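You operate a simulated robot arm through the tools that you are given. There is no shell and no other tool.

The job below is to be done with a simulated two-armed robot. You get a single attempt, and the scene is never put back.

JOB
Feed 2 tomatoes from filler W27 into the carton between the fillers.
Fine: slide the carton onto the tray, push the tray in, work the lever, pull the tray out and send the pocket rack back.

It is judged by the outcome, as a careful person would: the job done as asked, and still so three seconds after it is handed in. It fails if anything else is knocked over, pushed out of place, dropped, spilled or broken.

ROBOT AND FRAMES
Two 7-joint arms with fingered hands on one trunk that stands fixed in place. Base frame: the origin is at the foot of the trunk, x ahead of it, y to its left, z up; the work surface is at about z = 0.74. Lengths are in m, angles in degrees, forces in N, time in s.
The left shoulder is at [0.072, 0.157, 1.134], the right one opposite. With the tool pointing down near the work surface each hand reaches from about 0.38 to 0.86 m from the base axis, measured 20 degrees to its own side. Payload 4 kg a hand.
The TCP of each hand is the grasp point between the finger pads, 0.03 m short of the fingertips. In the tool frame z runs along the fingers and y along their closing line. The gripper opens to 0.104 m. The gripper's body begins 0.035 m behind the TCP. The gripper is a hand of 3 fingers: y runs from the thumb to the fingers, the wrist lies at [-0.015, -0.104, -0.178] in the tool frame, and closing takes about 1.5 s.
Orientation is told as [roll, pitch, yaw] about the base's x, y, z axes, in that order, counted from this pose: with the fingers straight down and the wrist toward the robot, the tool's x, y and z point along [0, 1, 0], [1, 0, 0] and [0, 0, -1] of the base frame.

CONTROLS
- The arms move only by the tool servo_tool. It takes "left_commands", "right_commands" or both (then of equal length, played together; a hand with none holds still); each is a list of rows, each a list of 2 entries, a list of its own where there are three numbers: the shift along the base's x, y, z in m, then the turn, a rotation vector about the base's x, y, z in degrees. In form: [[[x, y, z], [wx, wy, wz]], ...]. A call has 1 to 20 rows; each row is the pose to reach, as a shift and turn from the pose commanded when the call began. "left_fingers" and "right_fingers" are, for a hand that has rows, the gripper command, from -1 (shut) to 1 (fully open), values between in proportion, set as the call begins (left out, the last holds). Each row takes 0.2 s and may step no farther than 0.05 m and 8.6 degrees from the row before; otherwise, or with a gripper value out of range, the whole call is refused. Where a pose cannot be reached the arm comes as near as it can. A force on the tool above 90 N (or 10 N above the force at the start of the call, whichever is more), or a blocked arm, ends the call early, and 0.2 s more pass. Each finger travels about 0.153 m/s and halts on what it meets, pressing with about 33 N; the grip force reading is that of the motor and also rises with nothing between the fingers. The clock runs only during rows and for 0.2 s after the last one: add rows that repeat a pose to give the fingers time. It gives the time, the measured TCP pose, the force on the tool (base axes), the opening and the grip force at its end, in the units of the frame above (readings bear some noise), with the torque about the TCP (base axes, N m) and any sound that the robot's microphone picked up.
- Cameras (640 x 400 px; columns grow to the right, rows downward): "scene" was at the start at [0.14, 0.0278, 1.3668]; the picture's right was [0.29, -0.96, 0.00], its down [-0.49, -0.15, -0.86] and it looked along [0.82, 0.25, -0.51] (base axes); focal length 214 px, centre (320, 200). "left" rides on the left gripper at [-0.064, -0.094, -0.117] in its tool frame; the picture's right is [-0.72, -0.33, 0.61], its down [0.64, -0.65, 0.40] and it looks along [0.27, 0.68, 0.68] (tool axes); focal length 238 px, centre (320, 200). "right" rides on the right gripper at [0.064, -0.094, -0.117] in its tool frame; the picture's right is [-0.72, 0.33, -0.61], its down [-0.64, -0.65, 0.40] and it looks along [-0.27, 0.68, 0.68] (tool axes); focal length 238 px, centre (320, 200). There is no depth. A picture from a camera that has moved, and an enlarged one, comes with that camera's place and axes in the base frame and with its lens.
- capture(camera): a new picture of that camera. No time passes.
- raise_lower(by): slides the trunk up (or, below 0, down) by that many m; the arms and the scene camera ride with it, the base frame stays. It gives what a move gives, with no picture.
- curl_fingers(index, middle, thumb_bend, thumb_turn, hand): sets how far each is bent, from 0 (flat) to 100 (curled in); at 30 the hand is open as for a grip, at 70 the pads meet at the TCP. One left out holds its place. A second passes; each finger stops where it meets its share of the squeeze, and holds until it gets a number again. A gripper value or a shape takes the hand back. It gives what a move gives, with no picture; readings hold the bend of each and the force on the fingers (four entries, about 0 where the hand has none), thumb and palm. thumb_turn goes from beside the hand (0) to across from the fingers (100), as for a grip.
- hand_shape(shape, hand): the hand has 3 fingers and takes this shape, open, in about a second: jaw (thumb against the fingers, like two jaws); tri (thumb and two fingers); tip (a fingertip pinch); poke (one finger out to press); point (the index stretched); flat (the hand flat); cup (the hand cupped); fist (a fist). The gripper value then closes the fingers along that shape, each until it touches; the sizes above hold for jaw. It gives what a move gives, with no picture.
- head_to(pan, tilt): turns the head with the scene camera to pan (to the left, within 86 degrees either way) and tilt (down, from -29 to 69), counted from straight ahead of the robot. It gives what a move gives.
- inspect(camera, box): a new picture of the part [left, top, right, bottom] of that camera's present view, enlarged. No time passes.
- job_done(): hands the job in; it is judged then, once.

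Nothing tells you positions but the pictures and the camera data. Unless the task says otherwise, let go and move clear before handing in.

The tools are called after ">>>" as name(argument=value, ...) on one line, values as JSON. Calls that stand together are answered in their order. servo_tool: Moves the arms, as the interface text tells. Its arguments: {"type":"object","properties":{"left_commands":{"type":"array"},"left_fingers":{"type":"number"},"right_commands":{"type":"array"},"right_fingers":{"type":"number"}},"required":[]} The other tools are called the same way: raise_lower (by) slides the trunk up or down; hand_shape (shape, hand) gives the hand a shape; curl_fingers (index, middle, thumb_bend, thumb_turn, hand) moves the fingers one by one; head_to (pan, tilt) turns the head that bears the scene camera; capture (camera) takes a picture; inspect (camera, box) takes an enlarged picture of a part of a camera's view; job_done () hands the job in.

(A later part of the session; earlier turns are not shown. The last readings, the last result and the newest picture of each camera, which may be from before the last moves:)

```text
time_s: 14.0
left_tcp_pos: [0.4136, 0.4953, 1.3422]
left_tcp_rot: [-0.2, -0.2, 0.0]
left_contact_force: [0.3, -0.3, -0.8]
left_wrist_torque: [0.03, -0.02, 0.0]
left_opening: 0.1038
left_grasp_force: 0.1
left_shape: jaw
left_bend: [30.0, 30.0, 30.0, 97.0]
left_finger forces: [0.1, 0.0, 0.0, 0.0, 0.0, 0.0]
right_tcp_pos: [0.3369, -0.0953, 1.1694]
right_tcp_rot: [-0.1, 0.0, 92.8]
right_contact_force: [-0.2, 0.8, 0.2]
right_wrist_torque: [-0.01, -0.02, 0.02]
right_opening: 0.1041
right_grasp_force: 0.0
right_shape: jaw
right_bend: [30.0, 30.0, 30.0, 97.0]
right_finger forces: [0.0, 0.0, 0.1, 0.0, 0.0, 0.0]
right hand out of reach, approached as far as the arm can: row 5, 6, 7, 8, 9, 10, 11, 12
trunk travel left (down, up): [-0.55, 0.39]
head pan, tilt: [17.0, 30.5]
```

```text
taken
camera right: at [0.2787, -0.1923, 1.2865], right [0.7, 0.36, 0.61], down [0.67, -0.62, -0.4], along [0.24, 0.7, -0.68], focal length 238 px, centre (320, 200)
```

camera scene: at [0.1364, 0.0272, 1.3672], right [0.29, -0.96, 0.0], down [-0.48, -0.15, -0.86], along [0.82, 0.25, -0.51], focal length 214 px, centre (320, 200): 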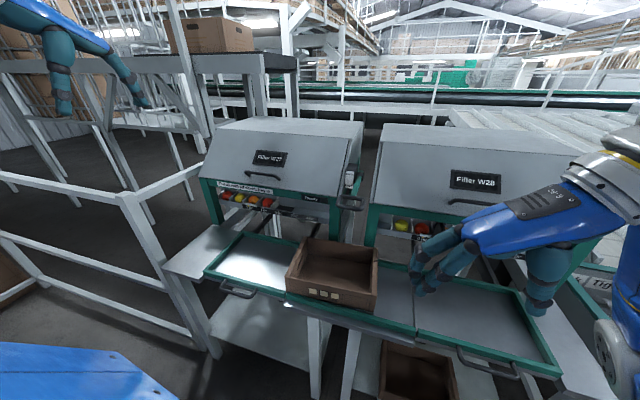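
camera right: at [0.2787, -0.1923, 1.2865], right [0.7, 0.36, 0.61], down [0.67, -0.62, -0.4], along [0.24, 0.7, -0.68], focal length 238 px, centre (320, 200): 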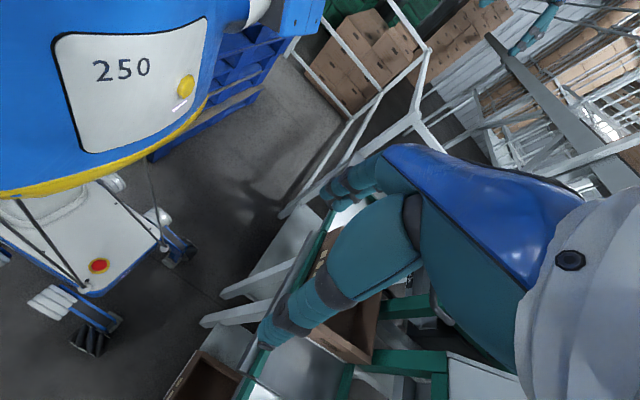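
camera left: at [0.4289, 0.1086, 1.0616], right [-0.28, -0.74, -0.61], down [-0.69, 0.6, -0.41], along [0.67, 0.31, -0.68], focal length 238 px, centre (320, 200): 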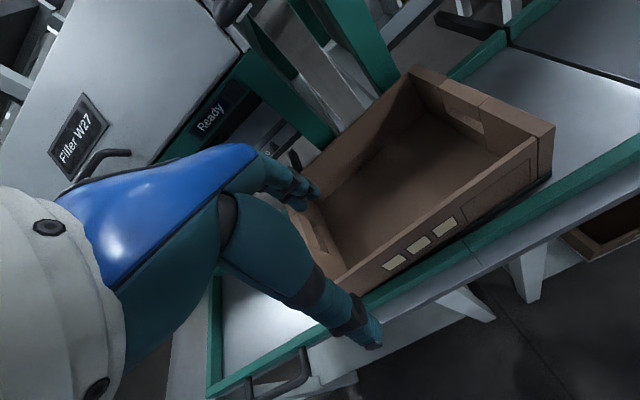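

The right arm cannot hold a 90° yaw either, so I'll turn it back. Pushing the carton's leading (left) wall from inside with the left hand is reachable, and it is also stable in yaw.

>>> servo_tool(right_commands=[[[0, 0, 0], [0, 0, -8]], [[0, 0, 0], [0, 0, -16]], [[0, 0, 0], [0, 0, -24]], [[0, 0, 0], [0, 0, -32]], [[0, 0, 0], [0, 0, -40]], [[0, 0, 0], [0, 0, -48]], [[0, 0, 0], [0, 0, -56]], [[0, 0, 0], [0, 0, -64]], [[0, 0, 0], [0, 0, -72]], [[0, 0, 0], [0, 0, -80]], [[0, 0, 0], [0, 0, -88]], [[0, 0, 0], [0, 0, -93.5]], [[0, 0, 0], [0, 0, -93.5]]])

>>> capture(camera="scene")

```text
time_s: 16.8
left_tcp_pos: [0.416, 0.4968, 1.3405]
left_tcp_rot: [-0.3, 0.0, 0.0]
left_contact_force: [0.1, 0.1, 0.4]
left_wrist_torque: [0.03, 0.02, 0.02]
left_opening: 0.1039
left_grasp_force: 0.0
left_shape: jaw
left_bend: [30.0, 30.0, 30.0, 97.0]
left_finger forces: [0.1, 0.0, 0.0, 0.1, 0.1, 0.0]
right_tcp_pos: [0.334, -0.0887, 1.1731]
right_tcp_rot: [-0.2, 0.0, -0.1]
right_contact_force: [0.4, 0.2, 0.7]
right_wrist_torque: [0.0, 0.01, 0.01]
right_opening: 0.1039
right_grasp_force: 0.1
right_shape: jaw
right_bend: [30.0, 30.0, 30.0, 97.0]
right_finger forces: [0.1, 0.0, 0.0, 0.1, 0.0, 0.1]
trunk travel left (down, up): [-0.55, 0.39]
head pan, tilt: [17.0, 30.5]
```

```text
taken
camera scene: at [0.1396, 0.0272, 1.3668], right [0.29, -0.96, 0.0], down [-0.49, -0.15, -0.86], along [0.82, 0.25, -0.51], focal length 214 px, centre (320, 200)
```

scene: 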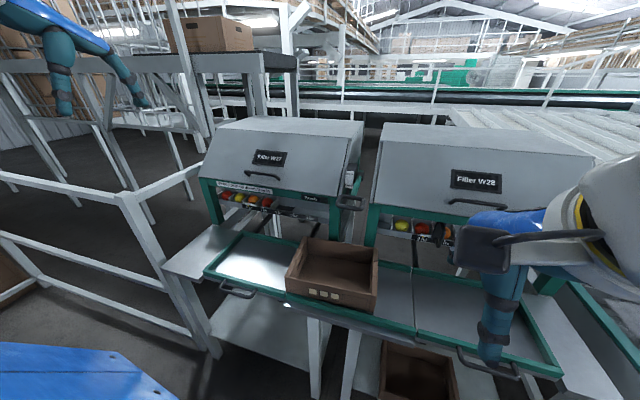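

Both hands are in safe poses and the carton has not moved. Next I'll bring the closed left hand over the left part of the carton's interior.

>>> servo_tool(left_commands=[[[0.02, -0.025, -0.02], [0, 0, 0]], [[0.04, -0.05, -0.045], [0, 0, 0]], [[0.06, -0.075, -0.07], [0, 0, 0]], [[0.08, -0.1, -0.095], [0, 0, 0]], [[0.1, -0.13, -0.12], [0, 0, 0]], [[0.12, -0.16, -0.145], [0, 0, 0]], [[0.14, -0.19, -0.17], [0, 0, 0]], [[0.16, -0.22, -0.195], [0, 0, 0]], [[0.18, -0.25, -0.22], [0, 0, 0]], [[0.2, -0.27, -0.25], [0, 0, 0]], [[0.209, -0.287, -0.28], [0, 0, 0]], [[0.209, -0.287, -0.31], [0, 0, 0]]], left_fingers=-1)

>>> capture(camera="scene")

>>> capture(camera="left")

```text
time_s: 19.4
left_tcp_pos: [0.6164, 0.214, 1.0349]
left_tcp_rot: [-0.3, -0.1, 0.1]
left_contact_force: [0.1, 0.1, 0.1]
left_wrist_torque: [-0.03, 0.0, -0.01]
left_opening: 0.0001
left_grasp_force: 33.0
left_shape: jaw
left_bend: [70.0, 70.0, 46.0, 100.0]
left_finger forces: [0.0, 0.0, 0.0, 0.0, 0.0, 0.0]
left hand out of reach, approached as far as the arm can: row 11, 12
right_tcp_pos: [0.3331, -0.0898, 1.1742]
right_tcp_rot: [-0.2, -0.1, -0.1]
right_contact_force: [-0.2, -0.3, 0.2]
right_wrist_torque: [0.0, -0.03, 0.01]
right_opening: 0.1043
right_grasp_force: 0.0
right_shape: jaw
right_bend: [30.0, 30.0, 30.0, 97.0]
right_finger forces: [0.0, 0.0, 0.0, 0.1, 0.1, 0.1]
trunk travel left (down, up): [-0.55, 0.39]
head pan, tilt: [17.0, 30.5]
```

```text
taken
camera scene: at [0.1395, 0.0263, 1.3669], right [0.29, -0.96, 0.0], down [-0.49, -0.15, -0.86], along [0.82, 0.25, -0.51], focal length 214 px, centre (320, 200)
```

scene: 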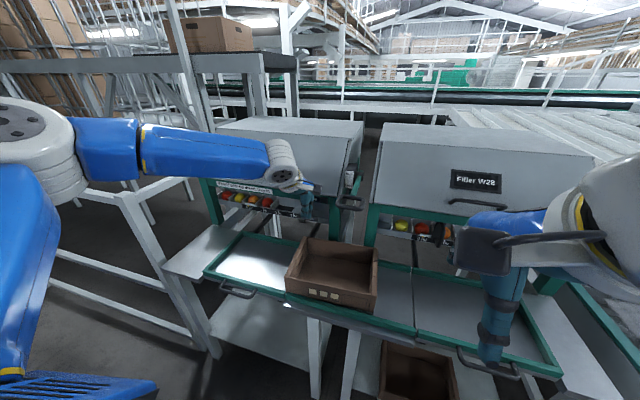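

```text
taken
camera left: at [0.523, 0.1515, 1.1524], right [-0.32, -0.72, -0.61], down [-0.65, 0.64, -0.41], along [0.69, 0.27, -0.68], focal length 238 px, centre (320, 200)
```

left: 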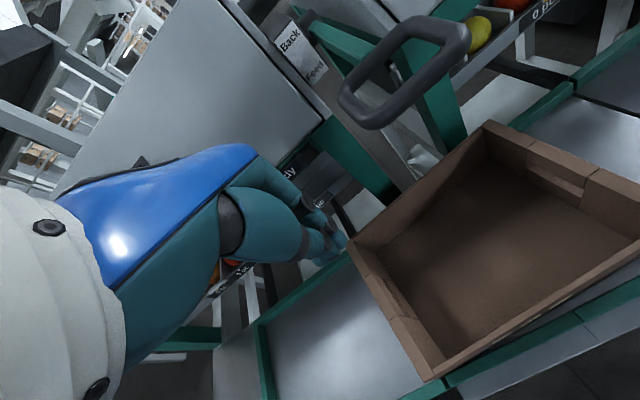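

The left hand is above the left end of the carton, though the arm reports being near a joint limit. I'll rise a little and come down slightly farther out to see whether the arm can settle to the needed height.

>>> servo_tool(left_commands=[[[0.005, 0.0, -0.02], [0, 0, 0]], [[0.01, 0.0, -0.04], [0, 0, 0]], [[0.012, 0.0, -0.06], [0, 0, 0]], [[0.014, 0.0, -0.08], [0, 0, 0]]])

>>> capture(camera="scene")

```text
time_s: 20.4
left_tcp_pos: [0.6077, 0.2367, 0.9715]
left_tcp_rot: [-0.3, 0.0, 0.0]
left_contact_force: [0.0, 0.8, 0.7]
left_wrist_torque: [0.0, 0.01, 0.01]
left_opening: 0.0
left_grasp_force: 32.8
left_shape: jaw
left_bend: [70.0, 70.0, 46.0, 100.0]
left_finger forces: [0.1, 0.1, 0.0, 0.1, 0.1, 0.0]
left hand out of reach, approached as far as the arm can: row 1, 2, 3, 4
right_tcp_pos: [0.3333, -0.0889, 1.1737]
right_tcp_rot: [-0.1, 0.1, 0.0]
right_contact_force: [-0.3, -0.1, 0.3]
right_wrist_torque: [0.02, -0.01, 0.04]
right_opening: 0.1041
right_grasp_force: 0.1
right_shape: jaw
right_bend: [30.0, 30.0, 30.0, 97.0]
right_finger forces: [0.1, 0.0, 0.1, 0.0, 0.0, 0.0]
trunk travel left (down, up): [-0.55, 0.39]
head pan, tilt: [17.0, 30.5]
```

```text
taken
camera scene: at [0.1404, 0.0263, 1.3668], right [0.29, -0.96, 0.0], down [-0.49, -0.15, -0.86], along [0.82, 0.25, -0.51], focal length 214 px, centre (320, 200)
```

scene: 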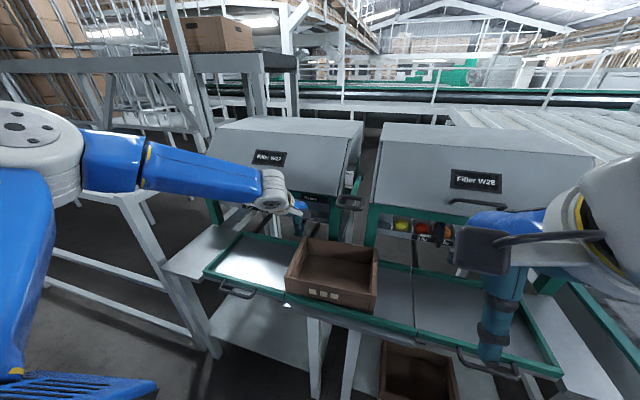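

The left elbow is held high and to the side, and that is what limits the arm. I'll draw the left hand back toward the body at low height so the elbow can fold behind, then approach forward from there.

>>> servo_tool(left_commands=[[[-0.03, 0.01, 0.0], [0, 0, 0]], [[-0.06, 0.02, 0.0], [0, 0, 0]], [[-0.09, 0.03, 0.0], [0, 0, 0]], [[-0.12, 0.04, 0.0], [0, 0, 0]], [[-0.15, 0.05, 0.0], [0, 0, 0]], [[-0.18, 0.05, 0.0], [0, 0, 0]], [[-0.21, 0.05, 0.0], [0, 0, 0]]])

>>> capture(camera="scene")

```text
time_s: 22.0
left_tcp_pos: [0.4037, 0.2831, 0.9729]
left_tcp_rot: [-0.4, 0.0, -0.1]
left_contact_force: [-0.2, -0.2, -0.1]
left_wrist_torque: [0.02, -0.02, 0.02]
left_opening: 0.0
left_grasp_force: 33.1
left_shape: jaw
left_bend: [70.0, 70.0, 46.0, 100.0]
left_finger forces: [0.1, 0.0, 0.0, 0.1, 0.0, 0.1]
left hand out of reach, approached as far as the arm can: row 7
right_tcp_pos: [0.3329, -0.088, 1.1727]
right_tcp_rot: [-0.3, -0.1, -0.1]
right_contact_force: [0.2, -0.5, 0.8]
right_wrist_torque: [-0.01, -0.03, 0.05]
right_opening: 0.1038
right_grasp_force: 0.1
right_shape: jaw
right_bend: [30.0, 30.0, 30.0, 97.0]
right_finger forces: [0.0, 0.0, 0.0, 0.0, 0.1, 0.0]
trunk travel left (down, up): [-0.55, 0.39]
head pan, tilt: [17.0, 30.5]
```

```text
taken
camera scene: at [0.138, 0.0279, 1.367], right [0.29, -0.96, 0.0], down [-0.49, -0.15, -0.86], along [0.82, 0.25, -0.51], focal length 214 px, centre (320, 200)
```

scene: 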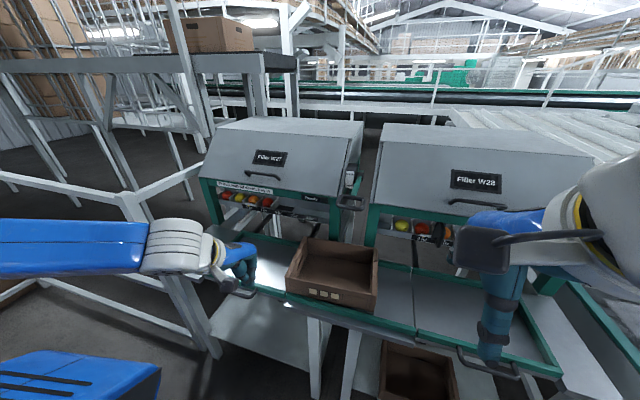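

I'd like to see the left arm's posture, so I'll turn the head left for a moment.

>>> head_to(pan=70, tilt=40)

>>> capture(camera="scene")

```text
time_s: 23.2
left_tcp_pos: [0.404, 0.2839, 0.9747]
left_tcp_rot: [-0.4, 0.1, -0.1]
left_contact_force: [0.3, 0.1, -0.3]
left_wrist_torque: [0.02, 0.0, 0.01]
left_opening: 0.0001
left_grasp_force: 32.4
left_shape: jaw
left_bend: [70.0, 70.0, 46.0, 100.0]
left_finger forces: [0.1, 0.0, 0.0, 0.0, 0.0, 0.0]
right_tcp_pos: [0.333, -0.0885, 1.173]
right_tcp_rot: [-0.2, 0.0, 0.0]
right_contact_force: [1.1, 0.0, 0.7]
right_wrist_torque: [0.02, 0.0, 0.01]
right_opening: 0.1039
right_grasp_force: 0.1
right_shape: jaw
right_bend: [30.0, 30.0, 30.0, 97.0]
right_finger forces: [0.0, 0.1, 0.0, 0.0, 0.0, 0.0]
trunk travel left (down, up): [-0.55, 0.39]
head pan, tilt: [70.0, 40.0]
```

```text
taken
camera scene: at [0.0821, 0.0802, 1.3523], right [0.94, -0.34, 0.0], down [-0.22, -0.6, -0.77], along [0.26, 0.72, -0.64], focal length 214 px, centre (320, 200)
```

scene: 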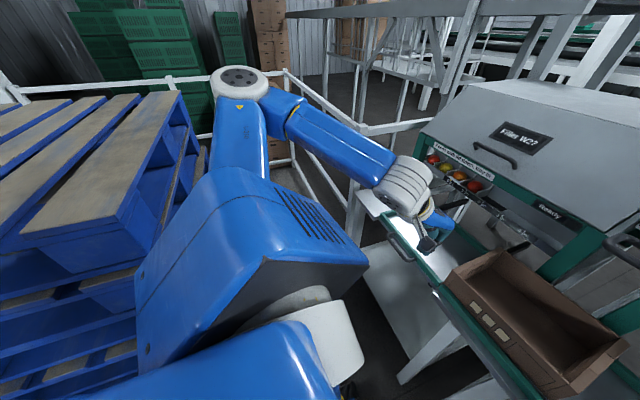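

The left elbow sticks out to the side at shoulder height, so the arm reaches inward better when the hand is higher relative to the shoulder. I'll place the left hand over the carton a bit higher, then lower the trunk so the same arm posture works at carton height.

>>> servo_tool(left_commands=[[[0.0, 0.0, 0.04], [0, 0, 0]], [[0.01, -0.005, 0.08], [0, 0, 0]], [[0.03, -0.01, 0.12], [0, 0, 0]], [[0.05, -0.02, 0.16], [0, 0, 0]], [[0.08, -0.03, 0.185], [0, 0, 0]], [[0.12, -0.04, 0.185], [0, 0, 0]], [[0.15, -0.05, 0.185], [0, 0, 0]], [[0.18, -0.06, 0.185], [0, 0, 0]], [[0.2, -0.07, 0.185], [0, 0, 0]], [[0.215, -0.084, 0.185], [0, 0, 0]]])

>>> head_to(pan=17, tilt=35)

>>> capture(camera="scene")

>>> capture(camera="left")

```text
time_s: 25.4
left_tcp_pos: [0.6151, 0.2081, 1.1572]
left_tcp_rot: [-0.3, 0.0, 0.2]
left_contact_force: [0.1, 0.2, 0.6]
left_wrist_torque: [0.0, -0.02, 0.0]
left_opening: 0.0
left_grasp_force: 32.9
left_shape: jaw
left_bend: [70.0, 70.0, 46.0, 100.0]
left_finger forces: [0.1, 0.0, 0.0, 0.1, 0.0, 0.1]
left hand out of reach, approached as far as the arm can: row 10
right_tcp_pos: [0.3345, -0.0888, 1.1737]
right_tcp_rot: [-0.2, 0.0, 0.1]
right_contact_force: [-0.3, 0.2, -0.3]
right_wrist_torque: [0.04, 0.0, -0.01]
right_opening: 0.104
right_grasp_force: 0.2
right_shape: jaw
right_bend: [30.0, 30.0, 30.0, 97.0]
right_finger forces: [0.0, 0.0, 0.0, 0.1, 0.0, 0.0]
trunk travel left (down, up): [-0.55, 0.39]
head pan, tilt: [70.0, 40.0]
```

```text
time_s: 26.6
left_tcp_pos: [0.6146, 0.2072, 1.1571]
left_tcp_rot: [-0.3, 0.1, 0.0]
left_contact_force: [-0.8, 0.3, -0.5]
left_wrist_torque: [0.01, -0.02, 0.01]
left_opening: 0.0
left_grasp_force: 32.9
left_shape: jaw
left_bend: [70.0, 70.0, 46.0, 100.0]
left_finger forces: [0.0, 0.1, 0.0, 0.0, 0.1, 0.0]
right_tcp_pos: [0.3342, -0.0889, 1.1727]
right_tcp_rot: [-0.2, -0.1, 0.1]
right_contact_force: [0.3, -1.3, -0.1]
right_wrist_torque: [0.02, 0.01, 0.01]
right_opening: 0.1041
right_grasp_force: 0.1
right_shape: jaw
right_bend: [30.0, 30.0, 30.0, 97.0]
right_finger forces: [0.0, 0.0, 0.1, 0.0, 0.0, 0.0]
trunk travel left (down, up): [-0.55, 0.39]
head pan, tilt: [17.0, 35.0]
```

```text
taken
camera scene: at [0.1382, 0.0254, 1.3598], right [0.29, -0.96, 0.0], down [-0.55, -0.17, -0.82], along [0.78, 0.24, -0.58], focal length 214 px, centre (320, 200)
```

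scene: 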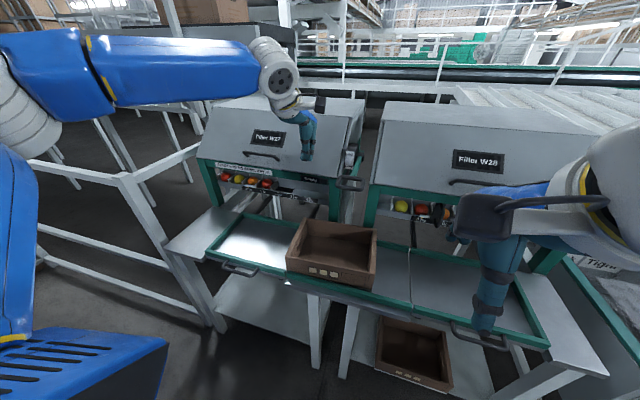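

```text
taken
camera left: at [0.5201, 0.1438, 1.275], right [-0.32, -0.72, -0.61], down [-0.65, 0.64, -0.41], along [0.68, 0.27, -0.68], focal length 238 px, centre (320, 200)
```

left: 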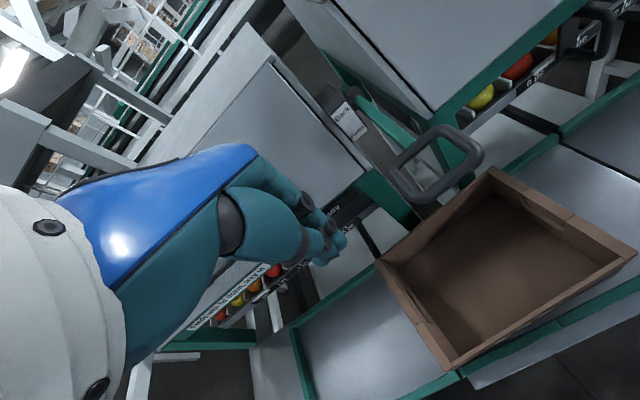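

The inward limit looks like a wrist-yaw limit, since the forearm comes in from the left. For pushing from inside, the hand's yaw does not matter, so I'll test turning the left hand clockwise by 25° and moving inward.

>>> servo_tool(left_commands=[[[0, 0, 0], [0, 0, -8]], [[0, 0, 0], [0, 0, -16]], [[0, 0, 0], [0, 0, -24]], [[0.01, -0.02, 0], [0, 0, -24]], [[0.02, -0.03, -0.02], [0, 0, -24]], [[0.02, -0.03, -0.05], [0, 0, -24]], [[0.02, -0.03, -0.08], [0, 0, -24]]])

>>> capture(camera="scene")

```text
time_s: 28.2
left_tcp_pos: [0.6197, 0.1849, 1.0766]
left_tcp_rot: [-0.4, -0.1, -23.9]
left_contact_force: [-0.4, -0.1, 0.5]
left_wrist_torque: [-0.01, -0.05, 0.0]
left_opening: 0.0
left_grasp_force: 32.4
left_shape: jaw
left_bend: [70.0, 70.0, 46.0, 100.0]
left_finger forces: [0.0, 0.0, 0.0, 0.0, 0.0, 0.0]
left hand out of reach, approached as far as the arm can: row 5, 6, 7
right_tcp_pos: [0.3335, -0.0887, 1.1729]
right_tcp_rot: [-0.2, 0.0, -0.1]
right_contact_force: [-0.3, 0.0, -0.5]
right_wrist_torque: [-0.01, -0.01, -0.02]
right_opening: 0.1038
right_grasp_force: 0.0
right_shape: jaw
right_bend: [30.0, 30.0, 30.0, 97.0]
right_finger forces: [0.1, 0.1, 0.0, 0.1, 0.0, 0.0]
trunk travel left (down, up): [-0.55, 0.39]
head pan, tilt: [17.0, 35.0]
```

```text
taken
camera scene: at [0.1391, 0.0257, 1.3597], right [0.29, -0.96, 0.0], down [-0.55, -0.17, -0.82], along [0.78, 0.24, -0.58], focal length 214 px, centre (320, 200)
```

scene: 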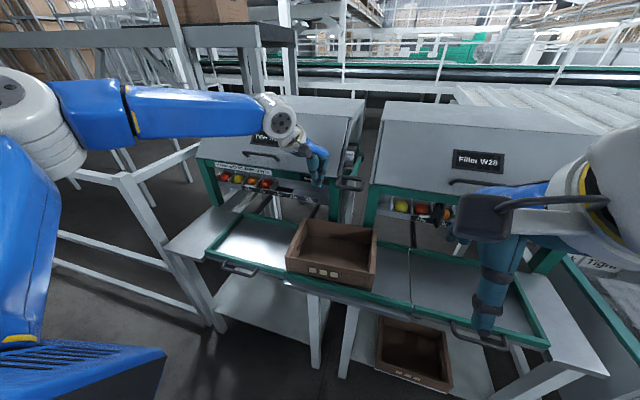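

The arm's inward limit is looser when the hand is higher relative to the shoulder, so lowering the trunk should help. I'll first bring the left hand in front of the carton's near-left end, clear of the lever loop, and then lower the trunk.

>>> servo_tool(left_commands=[[[-0.03, 0.015, 0.01], [0, 0, 8]], [[-0.06, 0.03, 0.01], [0, 0, 16]], [[-0.09, 0.04, 0.01], [0, 0, 24]], [[-0.12, 0.05, 0.01], [0, 0, 24]], [[-0.14, 0.055, 0.01], [0, 0, 24]], [[-0.14, 0.055, 0.01], [0, 0, 24]]])

>>> raise_lower(by=-0.15)

>>> capture(camera="scene")

>>> capture(camera="left")

```text
time_s: 29.6
left_tcp_pos: [0.4806, 0.2403, 1.0871]
left_tcp_rot: [-0.2, 0.1, 0.1]
left_contact_force: [0.1, 0.7, -1.4]
left_wrist_torque: [-0.01, 0.02, 0.0]
left_opening: 0.0002
left_grasp_force: 33.0
left_shape: jaw
left_bend: [70.0, 70.0, 46.0, 100.0]
left_finger forces: [0.0, 0.1, 0.0, 0.0, 0.0, 0.0]
right_tcp_pos: [0.3354, -0.0888, 1.1738]
right_tcp_rot: [-0.3, 0.1, 0.0]
right_contact_force: [0.9, -0.5, -0.1]
right_wrist_torque: [0.01, 0.03, -0.01]
right_opening: 0.1039
right_grasp_force: 0.0
right_shape: jaw
right_bend: [30.0, 30.0, 30.0, 97.0]
right_finger forces: [0.0, 0.0, 0.0, 0.0, 0.1, 0.1]
trunk travel left (down, up): [-0.55, 0.39]
head pan, tilt: [17.0, 35.0]
```

```text
time_s: 31.4
left_tcp_pos: [0.4802, 0.2403, 0.9386]
left_tcp_rot: [-0.3, 0.1, 0.1]
left_contact_force: [0.5, 0.0, -0.2]
left_wrist_torque: [-0.01, 0.02, 0.02]
left_opening: 0.0001
left_grasp_force: 33.5
left_shape: jaw
left_bend: [70.0, 70.0, 46.0, 100.0]
left_finger forces: [0.1, 0.0, 0.0, 0.0, 0.1, 0.0]
right_tcp_pos: [0.3319, -0.0889, 1.0223]
right_tcp_rot: [-0.2, 0.0, 0.0]
right_contact_force: [0.0, 0.3, -0.2]
right_wrist_torque: [0.02, 0.0, 0.01]
right_opening: 0.1042
right_grasp_force: 0.0
right_shape: jaw
right_bend: [30.0, 30.0, 30.0, 97.0]
right_finger forces: [0.0, 0.0, 0.0, 0.0, 0.0, 0.1]
trunk travel left (down, up): [-0.4, 0.54]
head pan, tilt: [17.0, 35.0]
```

```text
taken
camera scene: at [0.1373, 0.0255, 1.2099], right [0.29, -0.96, 0.0], down [-0.55, -0.17, -0.82], along [0.78, 0.24, -0.58], focal length 214 px, centre (320, 200)
```

scene: 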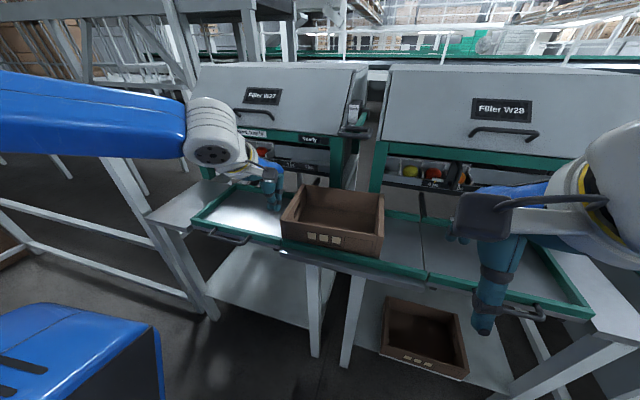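

```text
taken
camera left: at [0.3852, 0.1771, 1.056], right [-0.33, -0.72, -0.61], down [-0.65, 0.64, -0.41], along [0.68, 0.27, -0.68], focal length 238 px, centre (320, 200)
```

left: 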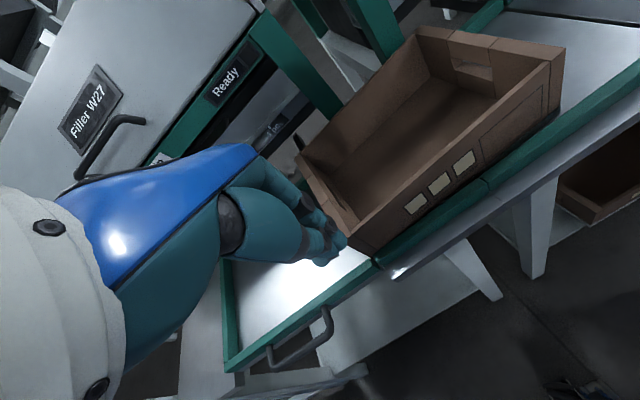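

The view is still good and the left hand hangs in front of the near-left end of the carton. I'll lower the trunk a bit more, so the closed fingers come level with the carton wall.

>>> raise_lower(by=-0.1)

>>> servo_tool(left_commands=[[[0, 0, -0.01], [0, 0, 0]], [[0, 0, -0.023], [0, 0, 0]]])

>>> head_to(pan=17, tilt=30)

>>> capture(camera="scene")

>>> capture(camera="left")

```text
time_s: 32.7
left_tcp_pos: [0.4789, 0.2404, 0.8374]
left_tcp_rot: [-0.2, 0.0, 0.2]
left_contact_force: [0.4, -0.3, 0.4]
left_wrist_torque: [-0.01, -0.01, -0.02]
left_opening: 0.0
left_grasp_force: 33.0
left_shape: jaw
left_bend: [70.0, 70.0, 46.0, 100.0]
left_finger forces: [0.0, 0.0, 0.1, 0.1, 0.0, 0.0]
right_tcp_pos: [0.3324, -0.0888, 0.923]
right_tcp_rot: [-0.2, 0.0, -0.1]
right_contact_force: [-0.3, -0.8, -1.0]
right_wrist_torque: [0.02, -0.02, -0.02]
right_opening: 0.1043
right_grasp_force: 0.0
right_shape: jaw
right_bend: [30.0, 30.0, 30.0, 97.0]
right_finger forces: [0.0, 0.0, 0.1, 0.0, 0.0, 0.0]
trunk travel left (down, up): [-0.3, 0.64]
head pan, tilt: [17.0, 35.0]
```

```text
time_s: 33.3
left_tcp_pos: [0.4787, 0.2392, 0.8147]
left_tcp_rot: [-0.3, 0.1, 0.0]
left_contact_force: [-0.6, 0.3, -0.2]
left_wrist_torque: [-0.01, -0.01, -0.02]
left_opening: 0.0001
left_grasp_force: 33.2
left_shape: jaw
left_bend: [70.0, 70.0, 46.0, 100.0]
left_finger forces: [0.1, 0.0, 0.0, 0.0, 0.1, 0.1]
right_tcp_pos: [0.3344, -0.0892, 0.9231]
right_tcp_rot: [-0.1, 0.0, 0.0]
right_contact_force: [0.6, 0.9, 0.3]
right_wrist_torque: [-0.01, 0.01, 0.04]
right_opening: 0.1043
right_grasp_force: 0.0
right_shape: jaw
right_bend: [30.0, 30.0, 30.0, 97.0]
right_finger forces: [0.1, 0.0, 0.0, 0.0, 0.0, 0.1]
trunk travel left (down, up): [-0.3, 0.64]
head pan, tilt: [17.0, 35.0]
```

```text
time_s: 34.0
left_tcp_pos: [0.4784, 0.2416, 0.8135]
left_tcp_rot: [-0.3, -0.1, 0.2]
left_contact_force: [0.2, -0.6, 0.3]
left_wrist_torque: [0.01, 0.01, 0.0]
left_opening: 0.0
left_grasp_force: 33.1
left_shape: jaw
left_bend: [70.0, 70.0, 46.0, 100.0]
left_finger forces: [0.0, 0.0, 0.1, 0.1, 0.1, 0.0]
right_tcp_pos: [0.3331, -0.0885, 0.9226]
right_tcp_rot: [-0.2, 0.0, 0.0]
right_contact_force: [0.0, -0.4, 0.5]
right_wrist_torque: [-0.03, -0.02, -0.02]
right_opening: 0.1042
right_grasp_force: 0.1
right_shape: jaw
right_bend: [30.0, 30.0, 30.0, 97.0]
right_finger forces: [0.1, 0.0, 0.0, 0.0, 0.0, 0.0]
trunk travel left (down, up): [-0.3, 0.64]
head pan, tilt: [17.0, 30.0]
```

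```text
taken
camera scene: at [0.1394, 0.0262, 1.1176], right [0.29, -0.96, 0.0], down [-0.48, -0.15, -0.86], along [0.83, 0.25, -0.5], focal length 214 px, centre (320, 200)
```

scene: 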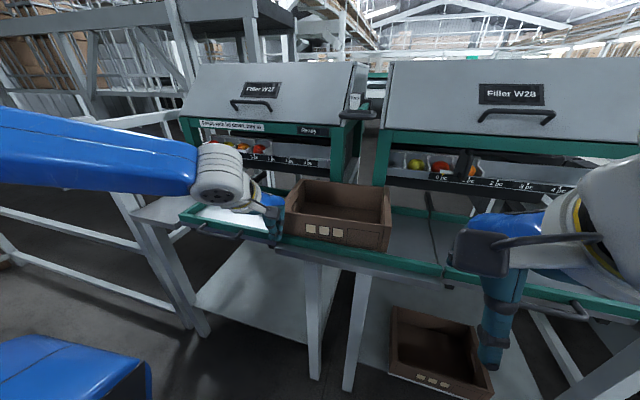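

```text
taken
camera left: at [0.3844, 0.1765, 0.9325], right [-0.33, -0.72, -0.61], down [-0.65, 0.64, -0.41], along [0.68, 0.27, -0.68], focal length 238 px, centre (320, 200)
```

left: 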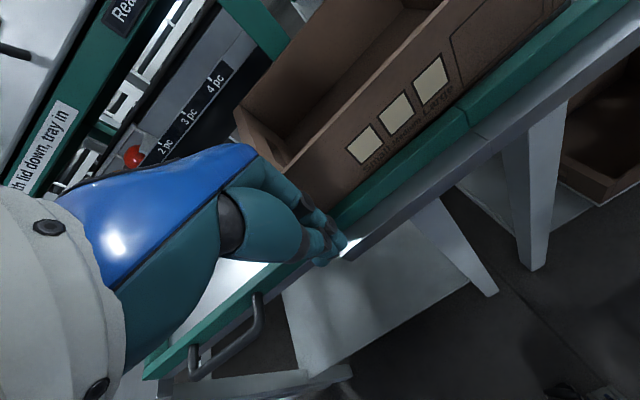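

The closed left fingers are in front of the near wall's left end, above the rail. I'll push gently in +x to lift the caught corner off the rail end and straighten the carton.

>>> servo_tool(left_commands=[[[0.015, 0.0, 0], [0, 0, 0]], [[0.027, 0.0, 0], [0, 0, 0]], [[0.032, 0.0, 0], [0, 0, 0]], [[0.036, 0.0, 0], [0, 0, 0]]])

>>> inspect(camera="scene", box=[240, 160, 420, 270])

>>> inspect(camera="left", box=[200, 80, 520, 290])

```text
time_s: 35.0
left_tcp_pos: [0.512, 0.2413, 0.8162]
left_tcp_rot: [-0.3, 0.0, 0.1]
left_contact_force: [-11.2, 0.7, 2.5]
left_wrist_torque: [0.04, -0.26, 0.18]
left_opening: 0.0
left_grasp_force: 33.3
left_shape: jaw
left_bend: [70.0, 70.0, 46.0, 100.0]
left_finger forces: [0.1, 10.7, 0.0, 0.0, 0.0, 0.0]
right_tcp_pos: [0.3305, -0.0893, 0.9234]
right_tcp_rot: [-0.2, -0.1, -0.1]
right_contact_force: [0.6, 0.2, -1.3]
right_wrist_torque: [-0.03, 0.02, 0.01]
right_opening: 0.1041
right_grasp_force: 0.0
right_shape: jaw
right_bend: [30.0, 30.0, 30.0, 97.0]
right_finger forces: [0.0, 0.0, 0.0, 0.1, 0.0, 0.0]
trunk travel left (down, up): [-0.3, 0.64]
head pan, tilt: [17.0, 30.0]
```

```text
3.56 times, centred on (330, 215) of scene
camera zoom: at [0.1369, 0.0259, 1.118], right [0.29, -0.96, 0.0], down [-0.48, -0.15, -0.87], along [0.83, 0.25, -0.5], focal length 763 px, centre (284, 147)
```

zoom: 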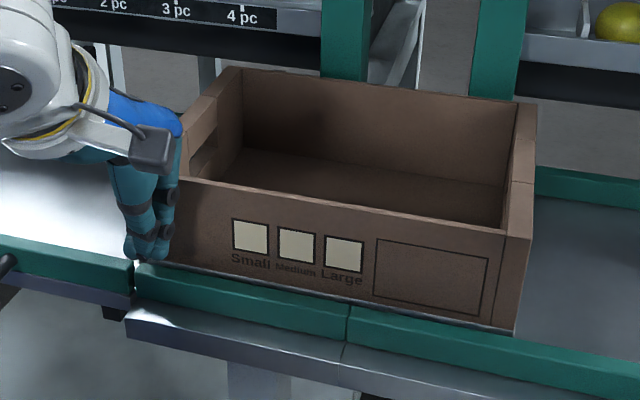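

```text
1.90 times, centred on (360, 185) of left
camera zoom: at [0.4186, 0.1773, 0.9343], right [-0.32, -0.72, -0.61], down [-0.65, 0.64, -0.41], along [0.68, 0.27, -0.68], focal length 454 px, centre (244, 229)
```

zoom: 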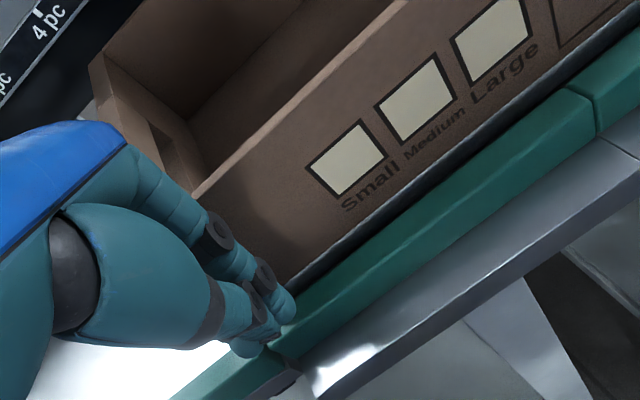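

Contact is made at about 11 N and a small gap seems to open at the rail. I'll press on a few millimetres more and measure again.

>>> servo_tool(left_commands=[[[0.003, 0.0, 0], [0, 0, 0]], [[0.006, 0.0, 0], [0, 0, 0]], [[0.008, 0.0, 0], [0, 0, 0]]])

>>> inspect(camera="scene", box=[240, 160, 420, 270])

>>> inspect(camera="left", box=[200, 80, 520, 290])

```text
time_s: 35.8
left_tcp_pos: [0.5193, 0.2415, 0.8177]
left_tcp_rot: [-0.3, -0.3, 0.2]
left_contact_force: [-22.2, 2.5, 7.7]
left_wrist_torque: [0.02, -0.54, 0.36]
left_opening: 0.0
left_grasp_force: 32.6
left_shape: jaw
left_bend: [70.0, 70.0, 47.0, 100.0]
left_finger forces: [0.0, 23.9, 0.0, 0.0, 0.0, 0.1]
right_tcp_pos: [0.3299, -0.0892, 0.9253]
right_tcp_rot: [-0.2, -0.4, 0.0]
right_contact_force: [-0.7, -0.2, 0.4]
right_wrist_torque: [0.05, 0.0, 0.0]
right_opening: 0.1038
right_grasp_force: 0.0
right_shape: jaw
right_bend: [30.0, 30.0, 30.0, 97.0]
right_finger forces: [0.0, 0.0, 0.0, 0.1, 0.0, 0.0]
trunk travel left (down, up): [-0.3, 0.64]
head pan, tilt: [17.0, 30.0]
```

```text
3.56 times, centred on (330, 215) of scene
camera zoom: at [0.1325, 0.026, 1.1186], right [0.29, -0.96, 0.0], down [-0.47, -0.15, -0.87], along [0.83, 0.25, -0.5], focal length 763 px, centre (284, 147)
```

zoom: 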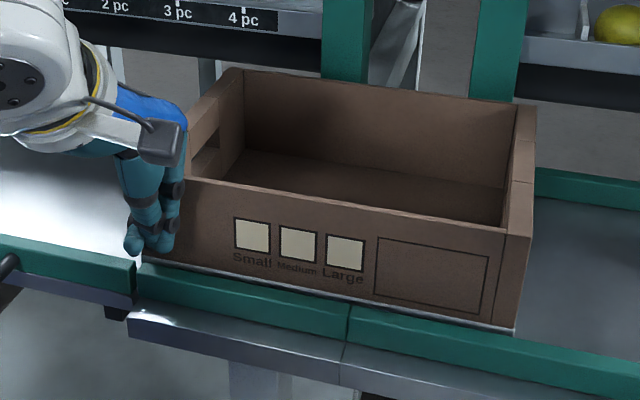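

```text
1.90 times, centred on (360, 185) of left
camera zoom: at [0.4243, 0.1776, 0.9351], right [-0.32, -0.72, -0.61], down [-0.65, 0.64, -0.41], along [0.69, 0.27, -0.68], focal length 454 px, centre (244, 229)
```

zoom: 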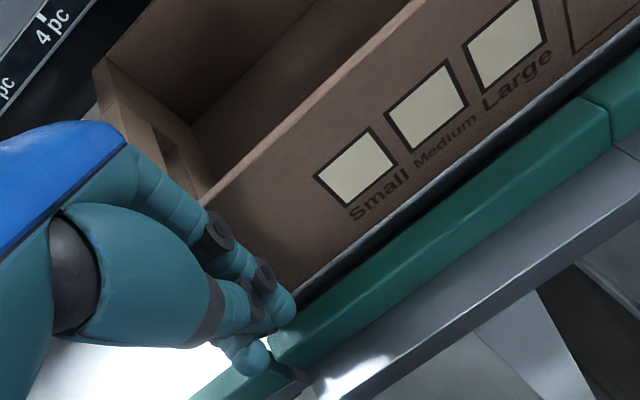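

The carton now looks parallel to the rails, and the force has risen, so it rests against the far rail. I'll back the hand off and check the alignment at both rail ends.

>>> servo_tool(left_commands=[[[-0.01, 0.0, 0], [0, 0, 0]], [[-0.03, 0.01, 0.0], [0, 0, 0]], [[-0.05, 0.03, 0.02], [0, 0, 0]], [[-0.06, 0.06, 0.05], [0, 0, 0]], [[-0.06, 0.09, 0.08], [0, 0, 0]]])

>>> inspect(camera="scene", box=[240, 160, 420, 270])

>>> inspect(camera="scene", box=[260, 170, 320, 250])

>>> capture(camera="left")

```text
time_s: 37.0
left_tcp_pos: [0.4615, 0.3324, 0.8927]
left_tcp_rot: [-0.4, 0.1, 0.1]
left_contact_force: [-0.1, -0.5, -0.5]
left_wrist_torque: [-0.03, -0.02, 0.02]
left_opening: 0.0
left_grasp_force: 33.1
left_shape: jaw
left_bend: [70.0, 70.0, 49.0, 100.0]
left_finger forces: [0.0, 0.1, 0.0, 0.1, 0.0, 0.0]
right_tcp_pos: [0.3341, -0.0887, 0.9234]
right_tcp_rot: [-0.3, -0.1, 0.0]
right_contact_force: [-0.7, 0.6, 0.6]
right_wrist_torque: [0.01, 0.01, 0.02]
right_opening: 0.104
right_grasp_force: 0.1
right_shape: jaw
right_bend: [30.0, 30.0, 30.0, 97.0]
right_finger forces: [0.0, 0.0, 0.0, 0.0, 0.0, 0.1]
trunk travel left (down, up): [-0.3, 0.64]
head pan, tilt: [17.0, 30.0]
```

```text
3.56 times, centred on (330, 215) of scene
camera zoom: at [0.1395, 0.028, 1.1175], right [0.29, -0.96, 0.0], down [-0.48, -0.15, -0.86], along [0.83, 0.25, -0.5], focal length 763 px, centre (284, 147)
```

zoom: 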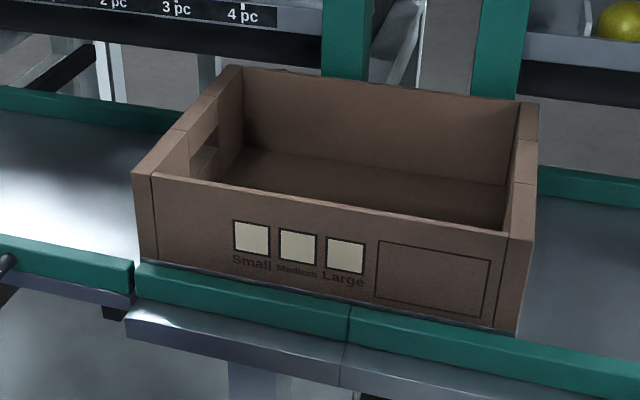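

```text
5.00 times, centred on (290, 210) of scene
camera zoom: at [0.1395, 0.028, 1.1175], right [0.29, -0.96, 0.0], down [-0.48, -0.15, -0.86], along [0.83, 0.25, -0.5], focal length 1072 px, centre (470, 150)
```

zoom: 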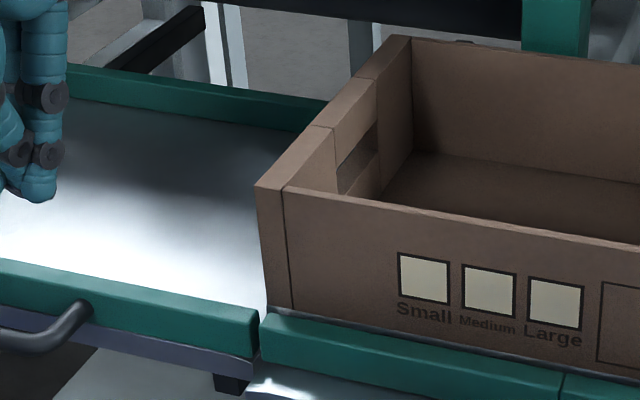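

```text
taken
camera left: at [0.367, 0.2683, 1.0121], right [-0.33, -0.72, -0.61], down [-0.65, 0.64, -0.41], along [0.68, 0.26, -0.68], focal length 238 px, centre (320, 200)
```

left: 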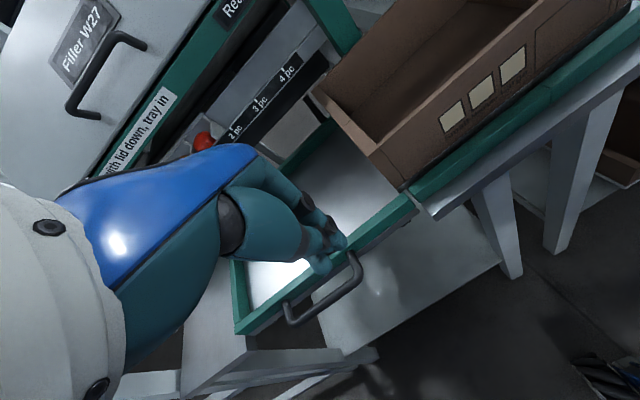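

The carton is now close to straight (about 1.5° off), and its leading corners are clear of both rails. I'll move the closed left hand over the inside of the carton's left end, turned 20° to ease the reach.

>>> servo_tool(left_commands=[[[0.02, -0.01, 0.02], [0, 0, -5]], [[0.05, -0.03, 0.035], [0, 0, -10]], [[0.085, -0.05, 0.035], [0, 0, -15]], [[0.12, -0.075, 0.035], [0, 0, -20]], [[0.15, -0.1, 0.035], [0, 0, -20]], [[0.165, -0.112, 0.035], [0, 0, -20]], [[0.165, -0.112, 0.035], [0, 0, -20]]])

>>> capture(camera="scene")

>>> capture(camera="left")

```text
time_s: 38.6
left_tcp_pos: [0.6253, 0.2188, 0.9297]
left_tcp_rot: [-0.3, -0.1, -19.9]
left_contact_force: [-0.5, 0.5, 0.3]
left_wrist_torque: [0.01, -0.03, -0.01]
left_opening: 0.0
left_grasp_force: 32.9
left_shape: jaw
left_bend: [70.0, 70.0, 49.0, 100.0]
left_finger forces: [0.1, 0.1, 0.0, 0.1, 0.0, 0.0]
right_tcp_pos: [0.3338, -0.0892, 0.923]
right_tcp_rot: [-0.2, 0.0, 0.0]
right_contact_force: [-0.8, -0.2, -0.4]
right_wrist_torque: [-0.03, 0.01, -0.01]
right_opening: 0.1037
right_grasp_force: 0.0
right_shape: jaw
right_bend: [30.0, 30.0, 30.0, 97.0]
right_finger forces: [0.0, 0.1, 0.0, 0.0, 0.0, 0.1]
trunk travel left (down, up): [-0.3, 0.64]
head pan, tilt: [17.0, 30.0]
```

```text
taken
camera scene: at [0.1394, 0.0268, 1.1176], right [0.29, -0.96, 0.0], down [-0.48, -0.15, -0.86], along [0.83, 0.25, -0.5], focal length 214 px, centre (320, 200)
```

scene: 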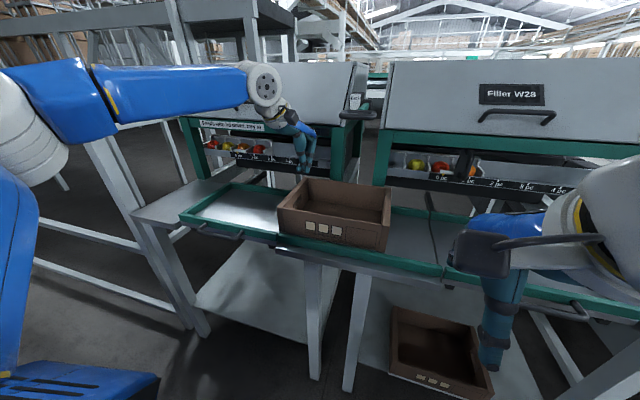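

```text
taken
camera left: at [0.516, 0.1919, 1.0475], right [-0.55, -0.57, -0.61], down [-0.4, 0.82, -0.41], along [0.73, 0.02, -0.68], focal length 238 px, centre (320, 200)
```

left: 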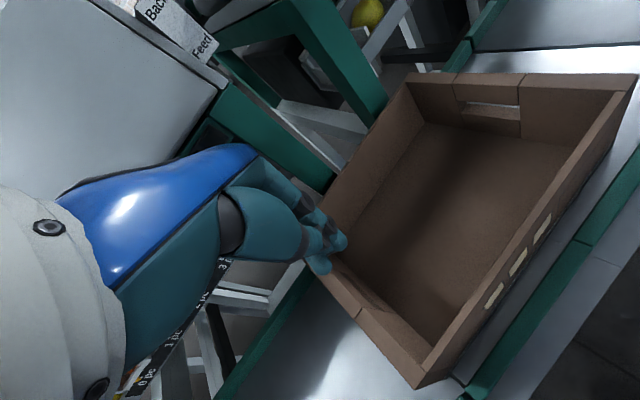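

The left fingers are above the inside of the carton's left end with room to spare. I'll lower them inside and then press against the left wall.

>>> servo_tool(left_commands=[[[0, 0, -0.03], [0, 0, 0]], [[0.002, 0, -0.06], [0, 0, 0]], [[0.004, 0, -0.09], [0, 0, 0]], [[0.006, 0, -0.11], [0, 0, 0]], [[0.008, 0, -0.125], [0, 0, 0]], [[0.008, 0, -0.125], [0, 0, 0]]])

>>> inspect(camera="scene", box=[220, 130, 440, 270])

>>> capture(camera="left")

```text
time_s: 40.0
left_tcp_pos: [0.6363, 0.2186, 0.8035]
left_tcp_rot: [-0.3, -0.1, -19.9]
left_contact_force: [0.4, 0.6, -0.1]
left_wrist_torque: [0.05, 0.0, 0.01]
left_opening: 0.0001
left_grasp_force: 33.0
left_shape: jaw
left_bend: [70.0, 70.0, 49.0, 100.0]
left_finger forces: [0.0, 0.1, 0.1, 0.0, 0.1, 0.1]
right_tcp_pos: [0.3337, -0.0887, 0.9231]
right_tcp_rot: [-0.1, 0.0, 0.1]
right_contact_force: [-0.2, 0.2, -0.6]
right_wrist_torque: [-0.01, -0.03, 0.02]
right_opening: 0.1042
right_grasp_force: 0.0
right_shape: jaw
right_bend: [30.0, 30.0, 30.0, 97.0]
right_finger forces: [0.0, 0.0, 0.1, 0.1, 0.1, 0.0]
trunk travel left (down, up): [-0.3, 0.64]
head pan, tilt: [17.0, 30.0]
```

```text
2.86 times, centred on (330, 200) of scene
camera zoom: at [0.1397, 0.026, 1.1176], right [0.29, -0.96, 0.0], down [-0.48, -0.15, -0.86], along [0.83, 0.25, -0.5], focal length 613 px, centre (291, 200)
```

zoom: 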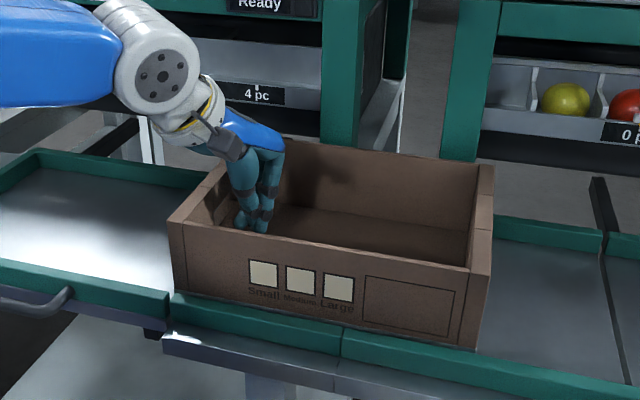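

```text
taken
camera left: at [0.5254, 0.1922, 0.9214], right [-0.55, -0.57, -0.61], down [-0.4, 0.82, -0.41], along [0.73, 0.02, -0.68], focal length 238 px, centre (320, 200)
```

left: 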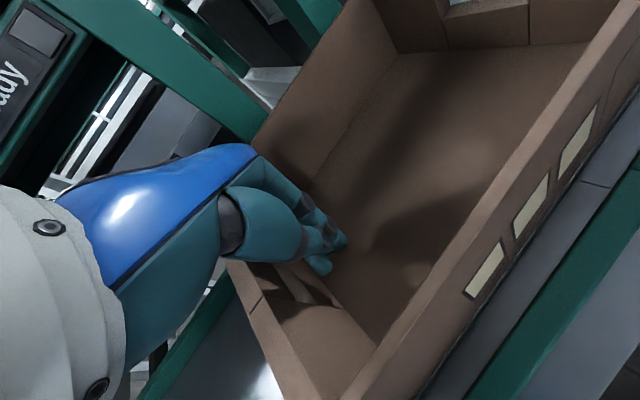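

The hand is inside the carton next to the left wall. I'll press +y gently to draw the carton across the seam.

>>> servo_tool(left_commands=[[[0, 0.01, 0], [0, 0, 0]], [[0, 0.02, 0], [0, 0, 0]], [[0, 0.028, 0], [0, 0, 0]], [[0, 0.036, 0], [0, 0, 0]], [[0, 0.044, 0], [0, 0, 0]], [[0, 0.052, 0], [0, 0, 0]], [[0, 0.06, 0], [0, 0, 0]]])

>>> inspect(camera="scene", box=[200, 130, 420, 270])

>>> capture(camera="left")

```text
time_s: 41.6
left_tcp_pos: [0.636, 0.2792, 0.804]
left_tcp_rot: [-0.4, 0.0, -19.9]
left_contact_force: [0.4, -1.1, 0.3]
left_wrist_torque: [-0.01, 0.04, 0.03]
left_opening: 0.0
left_grasp_force: 32.5
left_shape: jaw
left_bend: [70.0, 70.0, 49.0, 100.0]
left_finger forces: [0.0, 0.0, 0.0, 0.0, 0.0, 0.1]
right_tcp_pos: [0.3339, -0.0902, 0.9234]
right_tcp_rot: [-0.2, 0.0, 0.1]
right_contact_force: [0.3, 0.6, 0.4]
right_wrist_torque: [0.0, 0.01, 0.02]
right_opening: 0.104
right_grasp_force: 0.2
right_shape: jaw
right_bend: [30.0, 30.0, 30.0, 97.0]
right_finger forces: [0.0, 0.1, 0.0, 0.0, 0.0, 0.0]
trunk travel left (down, up): [-0.3, 0.64]
head pan, tilt: [17.0, 30.0]
```

```text
2.86 times, centred on (310, 200) of scene
camera zoom: at [0.1398, 0.0262, 1.1176], right [0.29, -0.96, 0.0], down [-0.48, -0.15, -0.86], along [0.83, 0.25, -0.5], focal length 613 px, centre (349, 200)
```

zoom: 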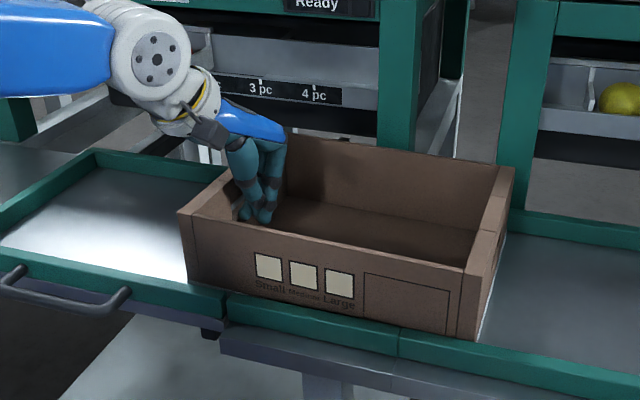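

```text
taken
camera left: at [0.5265, 0.251, 0.9222], right [-0.55, -0.57, -0.61], down [-0.4, 0.82, -0.41], along [0.73, 0.02, -0.68], focal length 238 px, centre (320, 200)
```

left: 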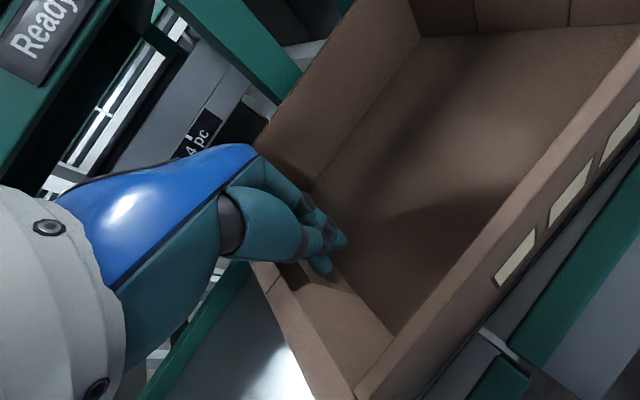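

The carton has crossed the seam cleanly with almost no force. I'll keep drawing it onto the tray.

>>> servo_tool(left_commands=[[[0, 0.01, 0], [0, 0, 0]], [[0, 0.022, 0], [0, 0, 0]], [[0, 0.034, 0], [0, 0, 0]], [[0, 0.046, 0], [0, 0, 0]], [[0, 0.058, 0], [0, 0, 0]], [[0, 0.07, 0], [0, 0, 0]], [[0, 0.082, 0], [0, 0, 0]], [[0, 0.094, 0], [0, 0, 0]], [[0, 0.106, 0], [0, 0, 0]], [[0, 0.118, 0], [0, 0, 0]], [[0, 0.13, 0], [0, 0, 0]]])

>>> inspect(camera="scene", box=[160, 130, 400, 270])

>>> capture(camera="left")

```text
time_s: 44.0
left_tcp_pos: [0.6367, 0.4076, 0.8045]
left_tcp_rot: [-0.3, -0.1, -19.9]
left_contact_force: [-0.2, -0.8, 0.3]
left_wrist_torque: [0.03, 0.02, 0.02]
left_opening: 0.0003
left_grasp_force: 32.9
left_shape: jaw
left_bend: [70.0, 70.0, 49.0, 100.0]
left_finger forces: [0.0, 0.1, 0.0, 0.0, 0.0, 0.0]
right_tcp_pos: [0.3327, -0.0878, 0.923]
right_tcp_rot: [-0.2, 0.1, 0.0]
right_contact_force: [0.2, -0.1, -0.5]
right_wrist_torque: [0.0, 0.0, -0.01]
right_opening: 0.1038
right_grasp_force: 0.1
right_shape: jaw
right_bend: [30.0, 30.0, 30.0, 97.0]
right_finger forces: [0.1, 0.1, 0.1, 0.0, 0.0, 0.0]
trunk travel left (down, up): [-0.3, 0.64]
head pan, tilt: [17.0, 30.0]
```

```text
2.67 times, centred on (280, 200) of scene
camera zoom: at [0.1398, 0.0266, 1.1176], right [0.29, -0.96, 0.0], down [-0.48, -0.15, -0.86], along [0.83, 0.25, -0.5], focal length 572 px, centre (427, 200)
```

zoom: 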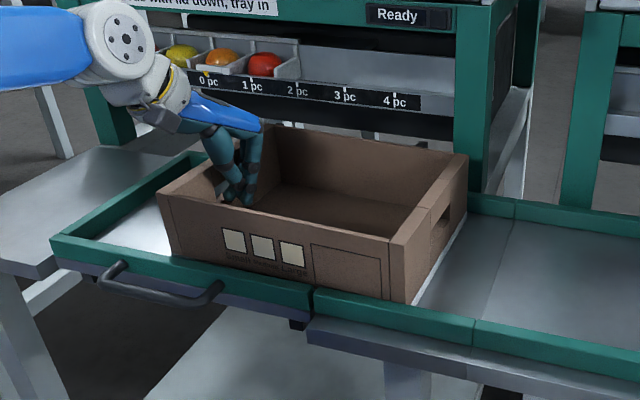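

```text
taken
camera left: at [0.5263, 0.3814, 0.9227], right [-0.55, -0.57, -0.61], down [-0.4, 0.82, -0.41], along [0.73, 0.02, -0.68], focal length 238 px, centre (320, 200)
```

left: 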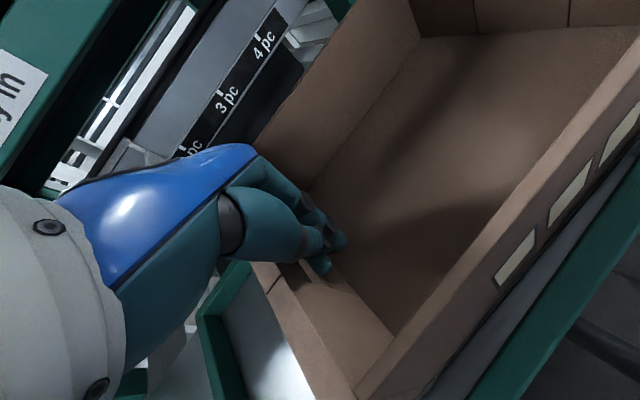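

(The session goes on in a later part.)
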